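You operate a simulated robot arm through the tools that you are given. There is no shell and no other tool. Be economical: measure what you need, move in short steps, check, and stop when the job is done.

The job below is to be done with a simulated robot arm. You get a single attempt, and the scene is never put back.

## Task
Press the white button of the label box two times.

Only the result counts: the job must be done as asked and must still hold three seconds after the hand-in. Knocking over, shifting, dropping, spilling or breaking anything else fails it.

## Robot
A 7-joint arm with a two-finger parallel gripper, fixed in place. Base frame: the origin is at the foot of the arm, x ahead of it, y to its left, z up. Readings come in cm, degrees, newtons and seconds.
Its first joint turns from -66.0 to 66.0 degrees. Payload 1.57 kg.
The TCP is the grasp point between the finger pads, 3 cm short of the fingertips. In the tool frame z runs along the fingers and y along their closing line. The gripper opens to 11 cm. The fingers are 2.4 cm wide and 1.2 cm thick; the gripper's body (4.8 by 11.2 cm) begins 7.8 cm behind the TCP.
Orientation is that of the tool frame in the base frame, as a unit quaternion [x, y, z, w]. With the fingers straight down and closing along the base's y, the tool's x points along the base's -x, its y along +y and its z along -z.

## Interface
- The arm moves only by the tool arm_command. Its argument "series" is a list of rows, each an object (a shift or turn left out is 0, a gripper value left out holds the last) with "offset": the shift along the tool's x, y, z in cm, a list of three; "angular": the turn, a rotation vector about the tool's x, y, z in degrees, a list of three; "hand": the opening in per cent of the stroke, from 0 (shut) to 100 (fully open). In form: [{"offset": [x, y, z], "angular": [rx, ry, rz], "hand": hand}, ...]. A call has 1 to 12 rows; each row shifts and turns the commanded pose from where the row before left it, along the tool's axes as they then stand. Rows are played at 5 a second. More than 5 cm and 8.6 degrees between two rows, or a gripper value outside its range, and nothing of the call is played. Where a pose cannot be reached the arm comes as near as it can. A force on the tool above 40 N (or 10 N above the force at the start of the call, whichever is more), or a blocked arm, ends the call early, and 0.2 s more pass. The fingers move at their own pace (about 10.8 cm/s each) and stop on an object; they squeeze with about 42 N. The grip force told is the motor's: it shows also when the fingers shut on nothing. Time passes only in rows, and 0.2 s behind the last, so rows that do not move let the fingers close. The reply holds the time, the measured pose of the TCP, the force on the tool along the base axes, the opening and the grip force, in the units named above and with some noise.
- Cameras (640 x 400 px; columns grow to the right, rows downward): "scene" is fixed at [17.45, -37.34, 143.39]; the picture's right is [0.77, -0.64, 0.00], its down [-0.22, -0.27, -0.94] and it looks along [0.60, 0.72, -0.35] (base axes); focal length 341 px, centre (320, 200). "wrist" rides on the gripper at [-3.6, 0, -8] in the tool frame; the picture's right is [0.00, -1.00, 0.00], its down [0.97, 0.00, -0.24] and it looks along [0.24, 0.00, 0.97] (tool axes); focal length 218 px, centre (320, 200).
- camera(camera): a new picture of that camera. The clock stands still meanwhile.
- measure_at(camera, pixels): for up to 12 pixels [column, row] of the newest picture of that camera ("zoom" is the newest enlarged one), the place [x, y, z] in the base frame of the surface seen there, good to about 0.3 cm, but the place of the scene camera against the robot may be out by one fixed shift of up to 1.8 cm in any direction. The clock stands still meanwhile.
- enlarge(camera, box): a new picture of the part [left, top, right, bottom] of that camera's present view, enlarged. The clock stands still meanwhile.
- job_done(): hands the job in; it is judged then, once.

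Go step by step. Measure first, check grasps and placings, and put right what went wrong. The budget is 60 turns and 30 pictures, counting those below and the enlarged ones. Unless the task says otherwise, let go and move clear before handing in, and close with one line.

The tools are called after "Emit:" by a JSON object that holds its "method" and its "body". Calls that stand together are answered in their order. arm_command: Moves the arm, as the interface text tells. Its arguments: {"type":"object","properties":{"series":{"type":"array","items":{"type":"object","properties":{"offset":{"type":"array","items":{"type":"number"}},"angular":{"type":"array","items":{"type":"number"}},"hand":{"type":"number"}}}}},"required":["series"]} The other tools are called the same way: camera (camera) takes a picture; measure_at (camera, pixels) gives the place of the surface under pixels of a picture; enlarge (camera, box) takes an enlarged picture of a part of a camera's view; job_done () hands the job in.

At the start:

```text
time: 0.0
eef_pos: [33.38, 4.54, 124.23]
tcp_rot: [0.001, 1.0, 0.0, 0.001]
force: [-0.1, 0.2, -0.7]
opening: 11.0
gripper_force: 0.1
```

scene: 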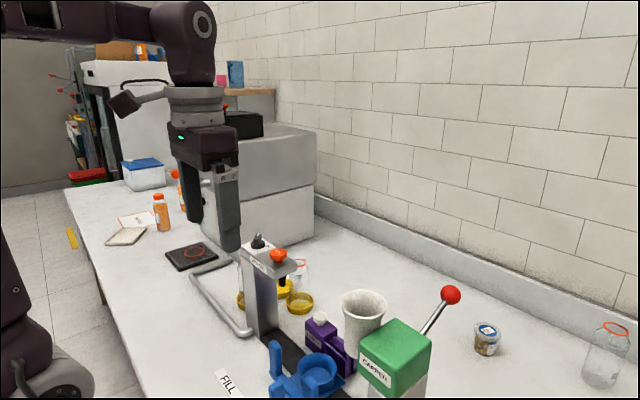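
wrist: 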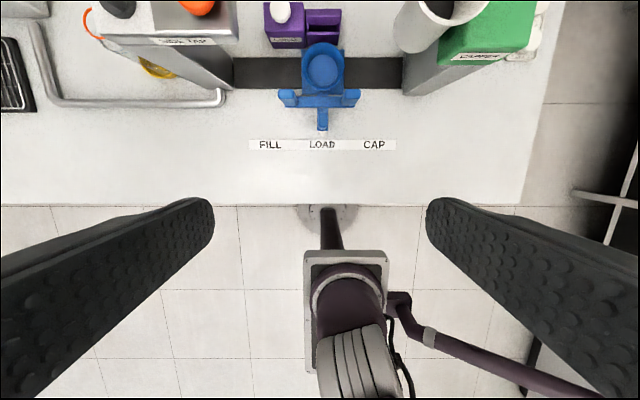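

The purple box with a white knob (wrist pixel 280,12; scene 320,317) is probably the label box. I'll enlarge both views to confirm.

Emit:
{"method": "enlarge", "body": {"camera": "scene", "box": [230, 230, 450, 400]}}

Emit:
{"method": "enlarge", "body": {"camera": "wrist", "box": [220, 0, 420, 125]}}

Emit:
{"method": "measure_at", "body": {"camera": "wrist", "pixels": [[280, 12], [283, 40], [320, 20], [322, 65], [425, 15], [200, 8], [280, 4], [280, 18]]}}

Emit:
{"method": "measure_at", "body": {"camera": "scene", "pixels": [[320, 315], [320, 320], [322, 345], [365, 300], [278, 255], [258, 240], [400, 335]]}}

```text
2.35 times, centred on (340, 315) of scene
```

zoom: 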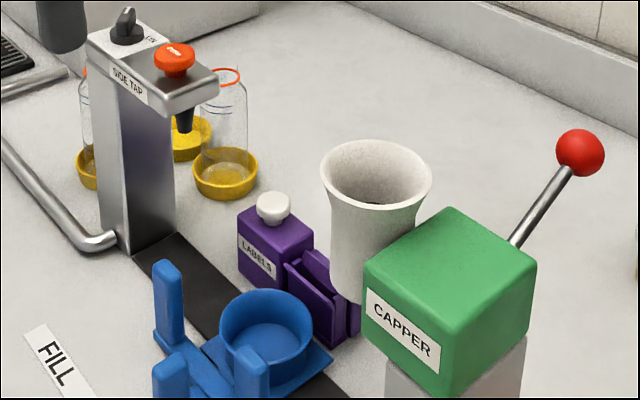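

```text
3.20 times, centred on (320, 62) of wrist
```

zoom: 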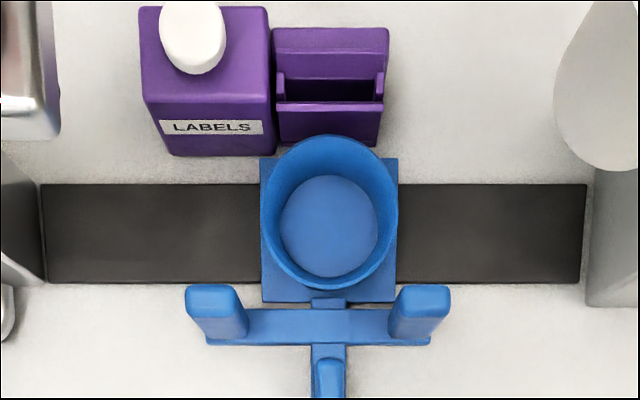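

```text
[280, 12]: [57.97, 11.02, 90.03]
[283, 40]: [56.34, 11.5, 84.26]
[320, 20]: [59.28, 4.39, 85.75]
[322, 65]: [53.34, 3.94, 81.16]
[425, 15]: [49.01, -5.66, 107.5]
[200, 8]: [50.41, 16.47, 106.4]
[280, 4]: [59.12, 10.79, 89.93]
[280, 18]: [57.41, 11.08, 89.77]
```

```text
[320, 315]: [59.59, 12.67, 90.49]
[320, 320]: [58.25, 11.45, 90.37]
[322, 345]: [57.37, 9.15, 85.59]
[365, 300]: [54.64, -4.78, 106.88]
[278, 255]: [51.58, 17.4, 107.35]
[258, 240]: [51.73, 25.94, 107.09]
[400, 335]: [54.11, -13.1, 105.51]
```

The white button on the "LABELS" box is at about (58.3, 11, 90), which doesn't fit the stated table height. I'll measure the table and nearby obstacles.

Emit:
{"method": "measure_at", "body": {"camera": "wrist", "pixels": [[320, 180], [100, 180], [272, 72], [360, 40], [280, 1], [270, 10], [290, 10], [264, 25], [302, 20], [230, 30], [305, 90], [240, 30]]}}

Emit:
{"method": "measure_at", "body": {"camera": "scene", "pixels": [[420, 290], [150, 300], [230, 340], [340, 270], [306, 364], [276, 350], [290, 262], [265, 262], [350, 310], [345, 300], [318, 352], [300, 260]]}}

```text
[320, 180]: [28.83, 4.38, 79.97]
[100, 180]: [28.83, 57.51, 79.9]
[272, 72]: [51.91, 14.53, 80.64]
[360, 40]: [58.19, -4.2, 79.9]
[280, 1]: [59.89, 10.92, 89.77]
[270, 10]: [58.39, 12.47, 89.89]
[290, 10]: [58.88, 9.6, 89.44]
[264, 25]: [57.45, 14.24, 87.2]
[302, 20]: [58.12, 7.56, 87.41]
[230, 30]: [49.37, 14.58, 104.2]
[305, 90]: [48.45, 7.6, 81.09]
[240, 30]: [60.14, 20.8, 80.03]
```

```text
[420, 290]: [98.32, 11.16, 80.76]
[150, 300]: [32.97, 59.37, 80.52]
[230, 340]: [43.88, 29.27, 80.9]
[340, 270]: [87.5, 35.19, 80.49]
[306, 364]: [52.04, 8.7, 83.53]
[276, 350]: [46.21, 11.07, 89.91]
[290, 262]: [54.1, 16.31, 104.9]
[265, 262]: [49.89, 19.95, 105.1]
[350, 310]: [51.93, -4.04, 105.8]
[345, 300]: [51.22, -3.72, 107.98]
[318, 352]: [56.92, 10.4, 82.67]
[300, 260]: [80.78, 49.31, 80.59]
```

The table measures about z=79.9, not 89.9. I'll measure the fingertips in the scene view and compare them with the pose reading before I trust either height.

Emit:
{"method": "measure_at", "body": {"camera": "scene", "pixels": [[230, 246], [230, 240], [196, 215], [225, 180], [195, 160], [238, 240]]}}

Emit:
{"method": "measure_at", "body": {"camera": "wrist", "pixels": [[200, 215], [440, 215], [205, 202], [435, 202]]}}

```text
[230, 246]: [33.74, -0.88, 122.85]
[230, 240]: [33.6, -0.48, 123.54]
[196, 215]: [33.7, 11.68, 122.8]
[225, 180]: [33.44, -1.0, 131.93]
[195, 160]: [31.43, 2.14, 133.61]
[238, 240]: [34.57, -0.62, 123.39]
```

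```text
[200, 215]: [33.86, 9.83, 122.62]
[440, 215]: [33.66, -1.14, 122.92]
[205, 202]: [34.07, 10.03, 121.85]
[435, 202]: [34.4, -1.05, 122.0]
```

Readings agree with the measurements, so the real table is at about 79.9 and the button top is near z=90. I'll stay at this height, shut the fingers, and move toward the button to look from above, since the side tap is close.

Emit:
{"method": "arm_command", "body": {"series": [{"hand": 0}, {"offset": [-3, 1, 0]}, {"offset": [-3, 1, 0]}, {"offset": [-3, 1, 0]}, {"offset": [-3, 1, 0]}, {"offset": [-3, 1, 0]}, {"offset": [-3, 1.4, 0]}, {"offset": [0, 0, 0]}]}}

Emit:
{"method": "camera", "body": {"camera": "wrist"}}

```text
time: 1.8
eef_pos: [51.4, 10.87, 124.2]
tcp_rot: [0.0, 1.0, 0.0, 0.0]
force: [0.1, 0.2, 0.4]
opening: 0.0
gripper_force: 21.5
```

```text
25 pictures are left
```

wrist: 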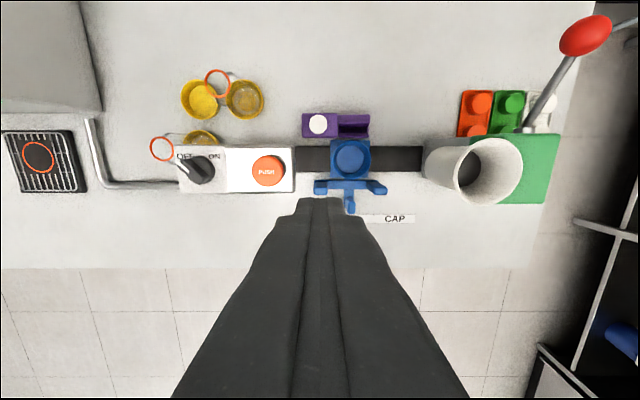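

Emit:
{"method": "measure_at", "body": {"camera": "wrist", "pixels": [[318, 125], [318, 118], [318, 131], [311, 125], [326, 125], [293, 150], [293, 188], [268, 168], [280, 149], [240, 100], [352, 120], [306, 134]]}}

Emit:
{"method": "enlarge", "body": {"camera": "wrist", "box": [260, 80, 420, 180]}}

```text
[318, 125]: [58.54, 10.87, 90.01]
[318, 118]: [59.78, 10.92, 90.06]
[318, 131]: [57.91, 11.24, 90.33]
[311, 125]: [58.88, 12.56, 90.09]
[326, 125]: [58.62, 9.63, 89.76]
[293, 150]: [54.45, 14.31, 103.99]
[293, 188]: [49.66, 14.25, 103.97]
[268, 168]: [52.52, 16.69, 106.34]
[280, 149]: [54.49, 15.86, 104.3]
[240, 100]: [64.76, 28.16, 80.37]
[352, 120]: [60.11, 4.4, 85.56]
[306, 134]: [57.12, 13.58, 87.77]
```

```text
4.00 times, centred on (340, 130) of wrist
```

zoom: 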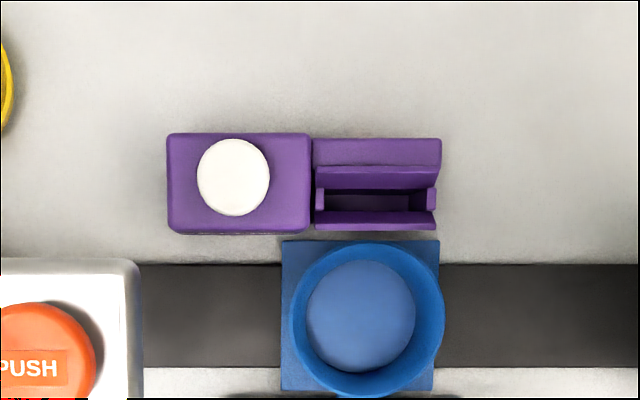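

The button centre is at (58.8, 11.0, 90.0). The tap ends at x=54.5, so the unrotated gripper body (x from about 56.7) clears it. I'll move over the button and descend to 2 cm above it.

Emit:
{"method": "arm_command", "body": {"series": [{"offset": [-3.8, 0.1, 0]}, {"offset": [-3.8, 0, 0]}, {"offset": [0, 0, 4]}, {"offset": [0, 0, 4]}, {"offset": [0, 0, 4]}, {"offset": [0, 0, 4]}, {"offset": [0, 0, 4]}, {"offset": [0, 0, 4]}, {"offset": [0, 0, 3]}, {"offset": [0, 0, 2]}, {"offset": [0, 0, 0]}]}}

Emit:
{"method": "camera", "body": {"camera": "wrist"}}

Emit:
{"method": "enlarge", "body": {"camera": "scene", "box": [230, 230, 450, 400]}}

```text
time: 3.8
eef_pos: [56.47, 11.92, 97.37]
tcp_rot: [0.001, 1.0, 0.003, 0.01]
force: [6.2, 2.1, 3.0]
opening: 0.0
gripper_force: 20.9
out of reach, approached as far as the arm can: row 2
stopped in row 9: the force on the tool passed its limit (the readings are from after the stop); the commanded pose is now the measured one
```

```text
23 pictures are left
```

wrist: 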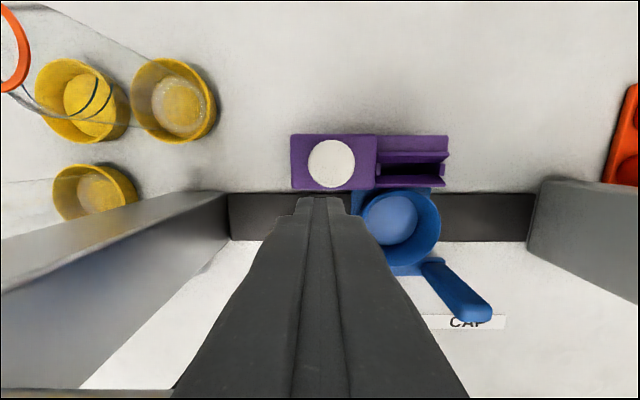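

```text
2.35 times, centred on (340, 315) of scene
```

zoom: 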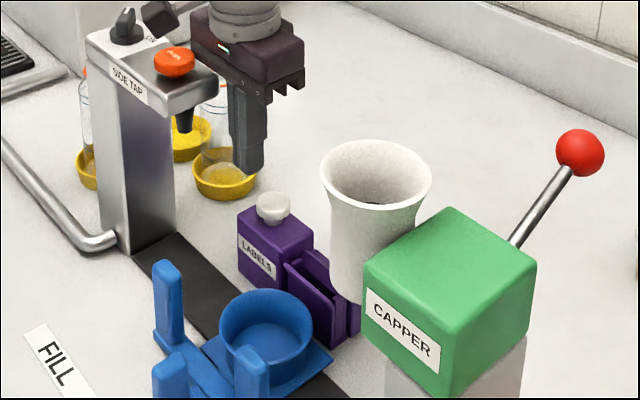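

At the earlier height x=59 was out of reach, so the arm came down short at x=56.5 and the gripper body brushed the tap. In the picture nothing looks displaced. I'll back off up and forward.

Emit:
{"method": "arm_command", "body": {"series": [{"offset": [-0.3, -0.2, -1]}, {"offset": [-0.5, -0.4, -2]}, {"offset": [0, -0.4, -2]}, {"offset": [0, 0, 0]}]}}

Emit:
{"method": "enlarge", "body": {"camera": "scene", "box": [200, 200, 340, 290]}}

```text
time: 4.8
eef_pos: [56.96, 10.92, 102.56]
tcp_rot: [-0.001, 1.0, 0.004, 0.009]
force: [0.2, -0.5, 0.2]
opening: 0.0
gripper_force: 20.6
```

```text
4.44 times, centred on (270, 245) of scene
```

zoom: 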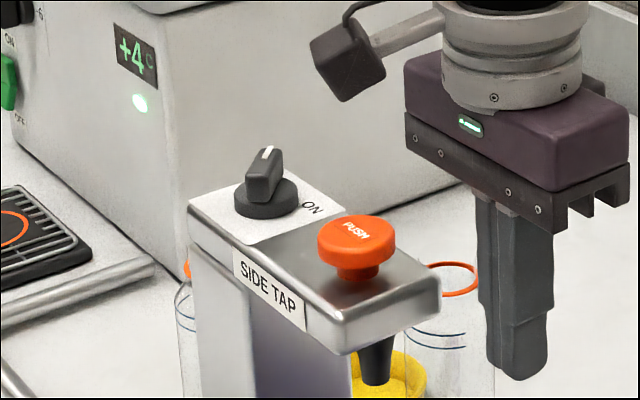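

The tap looks undisturbed. A dark cube on the wrist (zoom 347,68) sits toward the tap, so I'll measure it before descending, along with the rest of the gripper.

Emit:
{"method": "measure_at", "body": {"camera": "zoom", "pixels": [[335, 70], [350, 98], [375, 65], [410, 25], [412, 140], [560, 195], [356, 235], [430, 285], [520, 360], [600, 190]]}}

Emit:
{"method": "arm_command", "body": {"series": [{"offset": [-1.2, 0, 0]}, {"offset": [-1.0, 0, 0]}, {"offset": [0, 0, 0]}]}}

```text
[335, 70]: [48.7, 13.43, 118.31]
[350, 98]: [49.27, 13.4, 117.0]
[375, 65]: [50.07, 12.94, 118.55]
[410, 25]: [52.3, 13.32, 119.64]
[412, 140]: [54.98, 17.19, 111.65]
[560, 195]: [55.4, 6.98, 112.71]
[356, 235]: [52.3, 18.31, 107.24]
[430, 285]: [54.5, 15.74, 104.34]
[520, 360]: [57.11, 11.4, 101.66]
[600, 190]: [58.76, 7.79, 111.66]
```

```text
time: 5.6
eef_pos: [59.11, 10.8, 102.43]
tcp_rot: [-0.002, 1.0, 0.004, 0.009]
force: [0.2, 0.2, -0.8]
opening: 0.0
gripper_force: 20.7
```

x=59.1 has been reached. The cube bottom would be just above the tap plate when pressing, so I'll tilt the tool 8° about y. That leans the gripper and cube away from the tap and raises the cube.

Emit:
{"method": "arm_command", "body": {"series": [{"angular": [0, 4, 0]}, {"angular": [0, 4, 0]}, {"offset": [0, 0, 0]}]}}

Emit:
{"method": "enlarge", "body": {"camera": "scene", "box": [200, 200, 360, 300]}}

Emit:
{"method": "camera", "body": {"camera": "wrist"}}

```text
time: 6.4
eef_pos: [59.24, 10.99, 102.42]
tcp_rot: [-0.001, 0.998, 0.003, -0.061]
force: [0.2, -0.2, 0.3]
opening: 0.0
gripper_force: 21.2
```

```text
4.00 times, centred on (280, 250) of scene
```

zoom: 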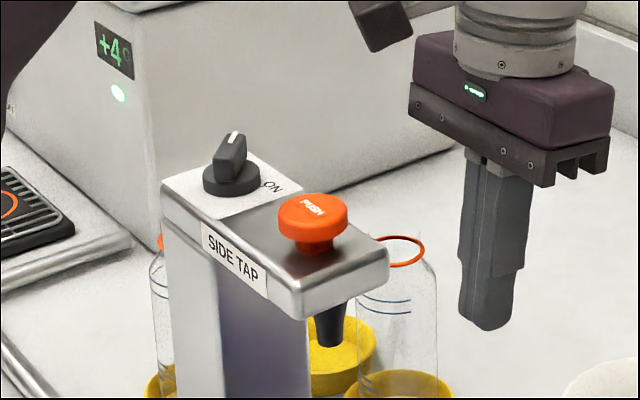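

```text
19 pictures are left
```

wrist: 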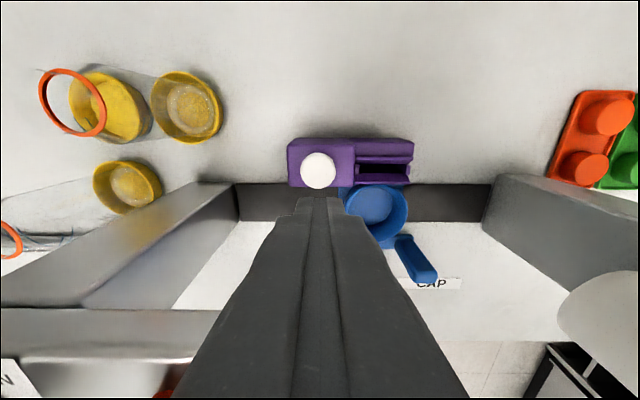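

The tilt took effect (about 7°), and the button is in line at wrist (318,170). I'll descend vertically 7.5 cm to stop about 2 cm above it.

Emit:
{"method": "arm_command", "body": {"series": [{"offset": [-0.305, 0, 2.48]}, {"offset": [-0.305, 0, 2.48]}, {"offset": [-0.305, 0, 2.48]}, {"offset": [0, 0, 0]}]}}

Emit:
{"method": "enlarge", "body": {"camera": "scene", "box": [220, 220, 380, 340]}}

Emit:
{"method": "camera", "body": {"camera": "wrist"}}

```text
time: 7.4
eef_pos: [59.33, 10.99, 94.91]
tcp_rot: [-0.001, 0.998, 0.003, -0.06]
force: [0.2, 0.9, 0.9]
opening: 0.01
gripper_force: 21.8
```

```text
3.33 times, centred on (300, 280) of scene
```

zoom: 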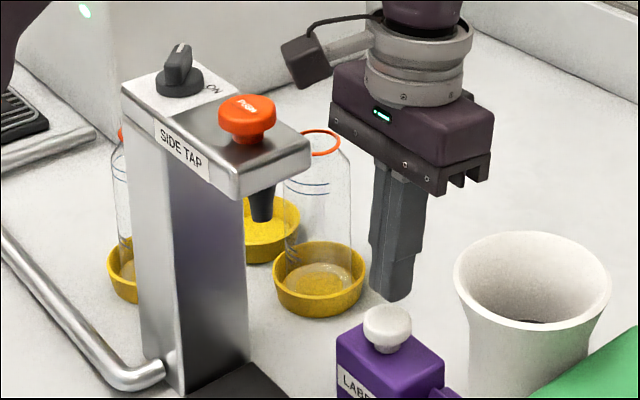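

```text
17 pictures are left
```

wrist: 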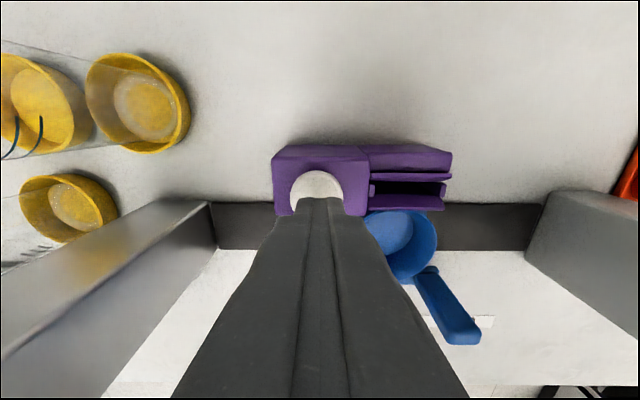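

The tip is right above the white button and clear of the tap. I'll lower slowly to find contact.

Emit:
{"method": "arm_command", "body": {"series": [{"offset": [-0.061, 0, 0.496]}, {"offset": [-0.061, 0, 0.496]}, {"offset": [-0.037, 0, 0.298]}, {"offset": [-0.025, 0, 0.2]}, {"offset": [0, 0, 0]}]}}

```text
time: 8.6
eef_pos: [59.09, 10.99, 93.36]
tcp_rot: [-0.001, 0.998, 0.003, -0.061]
force: [1.1, 0.2, 0.0]
opening: 0.0
gripper_force: 21.3
```

There's no contact yet, with the tip at about 90.2. I'll continue in small steps.

Emit:
{"method": "arm_command", "body": {"series": [{"offset": [-0.025, 0, 0.2]}, {"offset": [-0.025, 0, 0.2]}, {"offset": [-0.025, 0, 0.2]}, {"offset": [0, 0, 0]}]}}

Emit:
{"method": "enlarge", "body": {"camera": "scene", "box": [280, 280, 380, 360]}}

```text
time: 9.6
eef_pos: [59.1, 10.99, 92.72]
tcp_rot: [-0.001, 0.998, 0.003, -0.061]
force: [-1.0, 0.0, 1.5]
opening: 0.0
gripper_force: 20.9
```

```text
5.00 times, centred on (330, 320) of scene
```

zoom: 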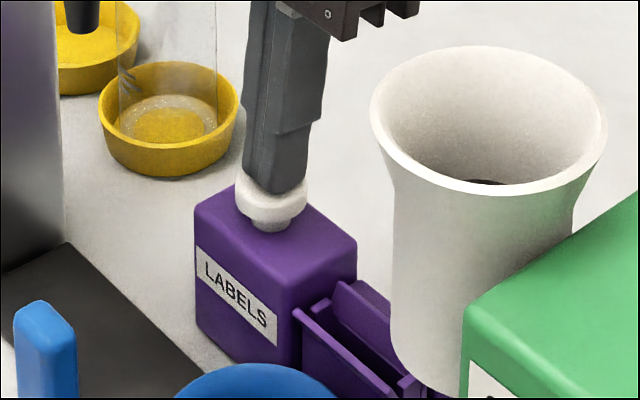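

The tip is now touching the button, with a slight force of 1.5 N. I'll press on in small steps until a firm stop.

Emit:
{"method": "arm_command", "body": {"series": [{"offset": [-0.025, 0, 0.2]}, {"offset": [-0.025, 0, 0.2]}, {"offset": [-0.025, 0, 0.2]}, {"offset": [0, 0, 0]}]}}

Emit:
{"method": "enlarge", "body": {"camera": "scene", "box": [280, 280, 380, 360]}}

```text
time: 10.6
eef_pos: [59.06, 11.13, 92.14]
tcp_rot: [0.0, 0.998, 0.004, -0.059]
force: [0.7, -1.7, 4.6]
opening: 0.01
gripper_force: 21.5
```

```text
5.00 times, centred on (330, 320) of scene
```

zoom: 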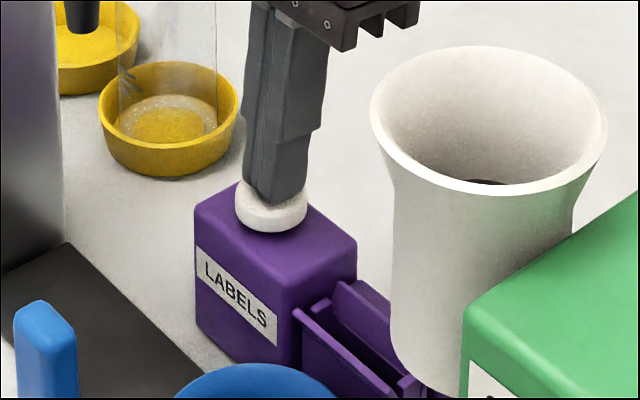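

The button has travelled down (4.6 N, springy) and the stem is nearly hidden. I'll go further to its stop.

Emit:
{"method": "arm_command", "body": {"series": [{"offset": [-0.025, 0, 0.2]}, {"offset": [-0.025, 0, 0.2]}, {"offset": [0, 0, 0]}]}}

Emit:
{"method": "enlarge", "body": {"camera": "scene", "box": [280, 280, 380, 360]}}

```text
time: 11.4
eef_pos: [59.16, 11.01, 91.86]
tcp_rot: [0.0, 0.998, 0.004, -0.061]
force: [1.5, 0.5, 19.9]
opening: 0.0
gripper_force: 21.6
```

```text
5.00 times, centred on (330, 320) of scene
```

zoom: 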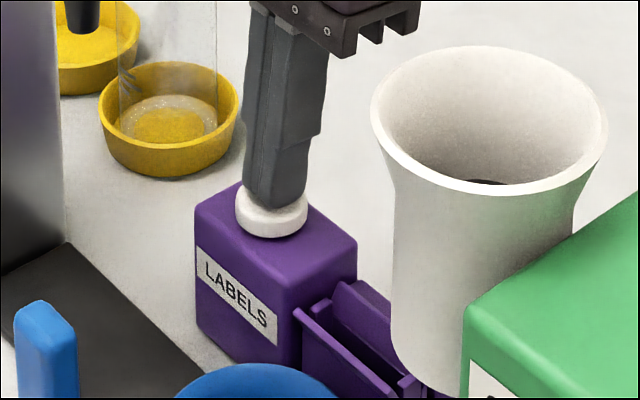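

The force jumped to 20 N, so the button is bottomed out: one full press. I'll release fully by rising 2.5 cm and check that it springs back.

Emit:
{"method": "arm_command", "body": {"series": [{"offset": [0.061, 0, -0.496]}, {"offset": [0.122, 0, -0.99]}, {"offset": [0.122, 0, -0.99]}, {"offset": [0, 0, 0]}, {"offset": [0, 0, 0]}]}}

Emit:
{"method": "enlarge", "body": {"camera": "scene", "box": [280, 280, 380, 360]}}

```text
time: 12.6
eef_pos: [59.16, 10.98, 94.35]
tcp_rot: [0.0, 0.998, 0.004, -0.061]
force: [0.3, -0.1, 0.6]
opening: 0.0
gripper_force: 21.3
```

```text
5.00 times, centred on (330, 320) of scene
```

zoom: 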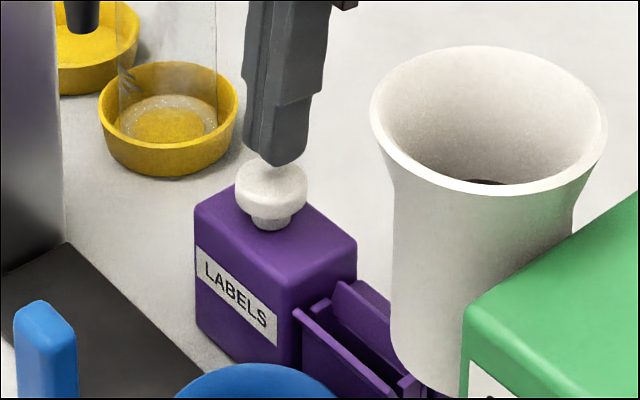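

The button sprang back up. Now the second press, to the same depth.

Emit:
{"method": "arm_command", "body": {"series": [{"offset": [-0.122, 0, 0.99]}, {"offset": [-0.061, 0, 0.496]}, {"offset": [-0.037, 0, 0.298]}, {"offset": [-0.037, 0, 0.298]}, {"offset": [-0.025, 0, 0.2]}, {"offset": [-0.025, 0, 0.2]}, {"offset": [0, 0, 0]}]}}

Emit:
{"method": "enlarge", "body": {"camera": "scene", "box": [280, 280, 380, 360]}}

```text
time: 14.2
eef_pos: [59.23, 11.01, 92.02]
tcp_rot: [0.0, 0.998, 0.004, -0.059]
force: [3.2, 1.5, 16.7]
opening: 0.0
gripper_force: 21.5
```

```text
5.00 times, centred on (330, 320) of scene
```

zoom: 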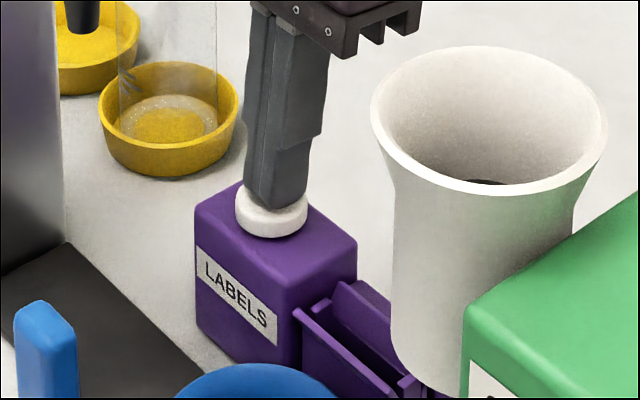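

The second press bottomed out too (16.7 N). I'll release and rise clear.

Emit:
{"method": "arm_command", "body": {"series": [{"offset": [0.061, 0, -0.496]}, {"offset": [0.122, 0, -0.99]}, {"offset": [0.244, 0, -1.98]}, {"offset": [0.366, 0, -2.97]}, {"offset": [0.366, 0, -2.97]}, {"offset": [0.366, 0, -2.97]}, {"offset": [0, 0, 0]}]}}

Emit:
{"method": "camera", "body": {"camera": "scene"}}

Emit:
{"method": "camera", "body": {"camera": "wrist"}}

```text
time: 15.8
eef_pos: [59.1, 10.79, 104.5]
tcp_rot: [-0.001, 0.998, 0.003, -0.061]
force: [-0.3, -0.7, -0.2]
opening: 0.02
gripper_force: 21.4
```

```text
11 pictures are left
```

scene: 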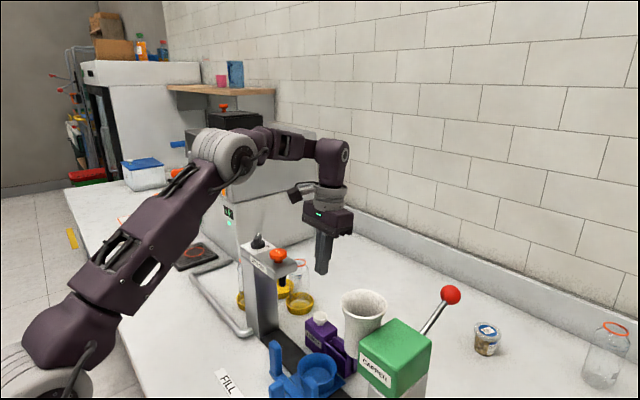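

```text
10 pictures are left
```

wrist: 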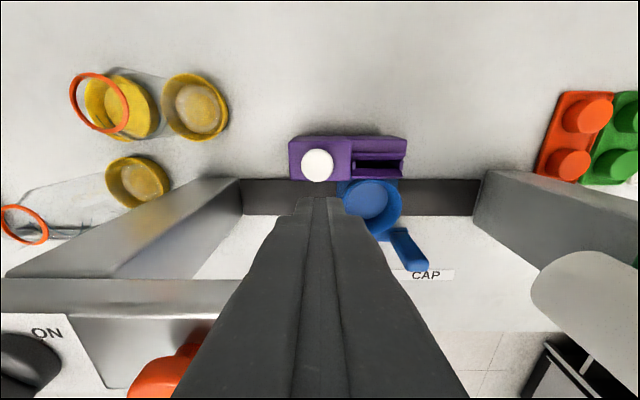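

The button is back up, everything else stands where it was at the start, and the arm is clear. I'm handing in.

Emit:
{"method": "job_done", "body": {}}

```text
The job is handed in.
```

I pressed the label box's white button fully two times, releasing it after each press, and the arm is clear. On the first approach the gripper body touched the side tap hard enough to stop the move; in later pictures nothing looked shifted.
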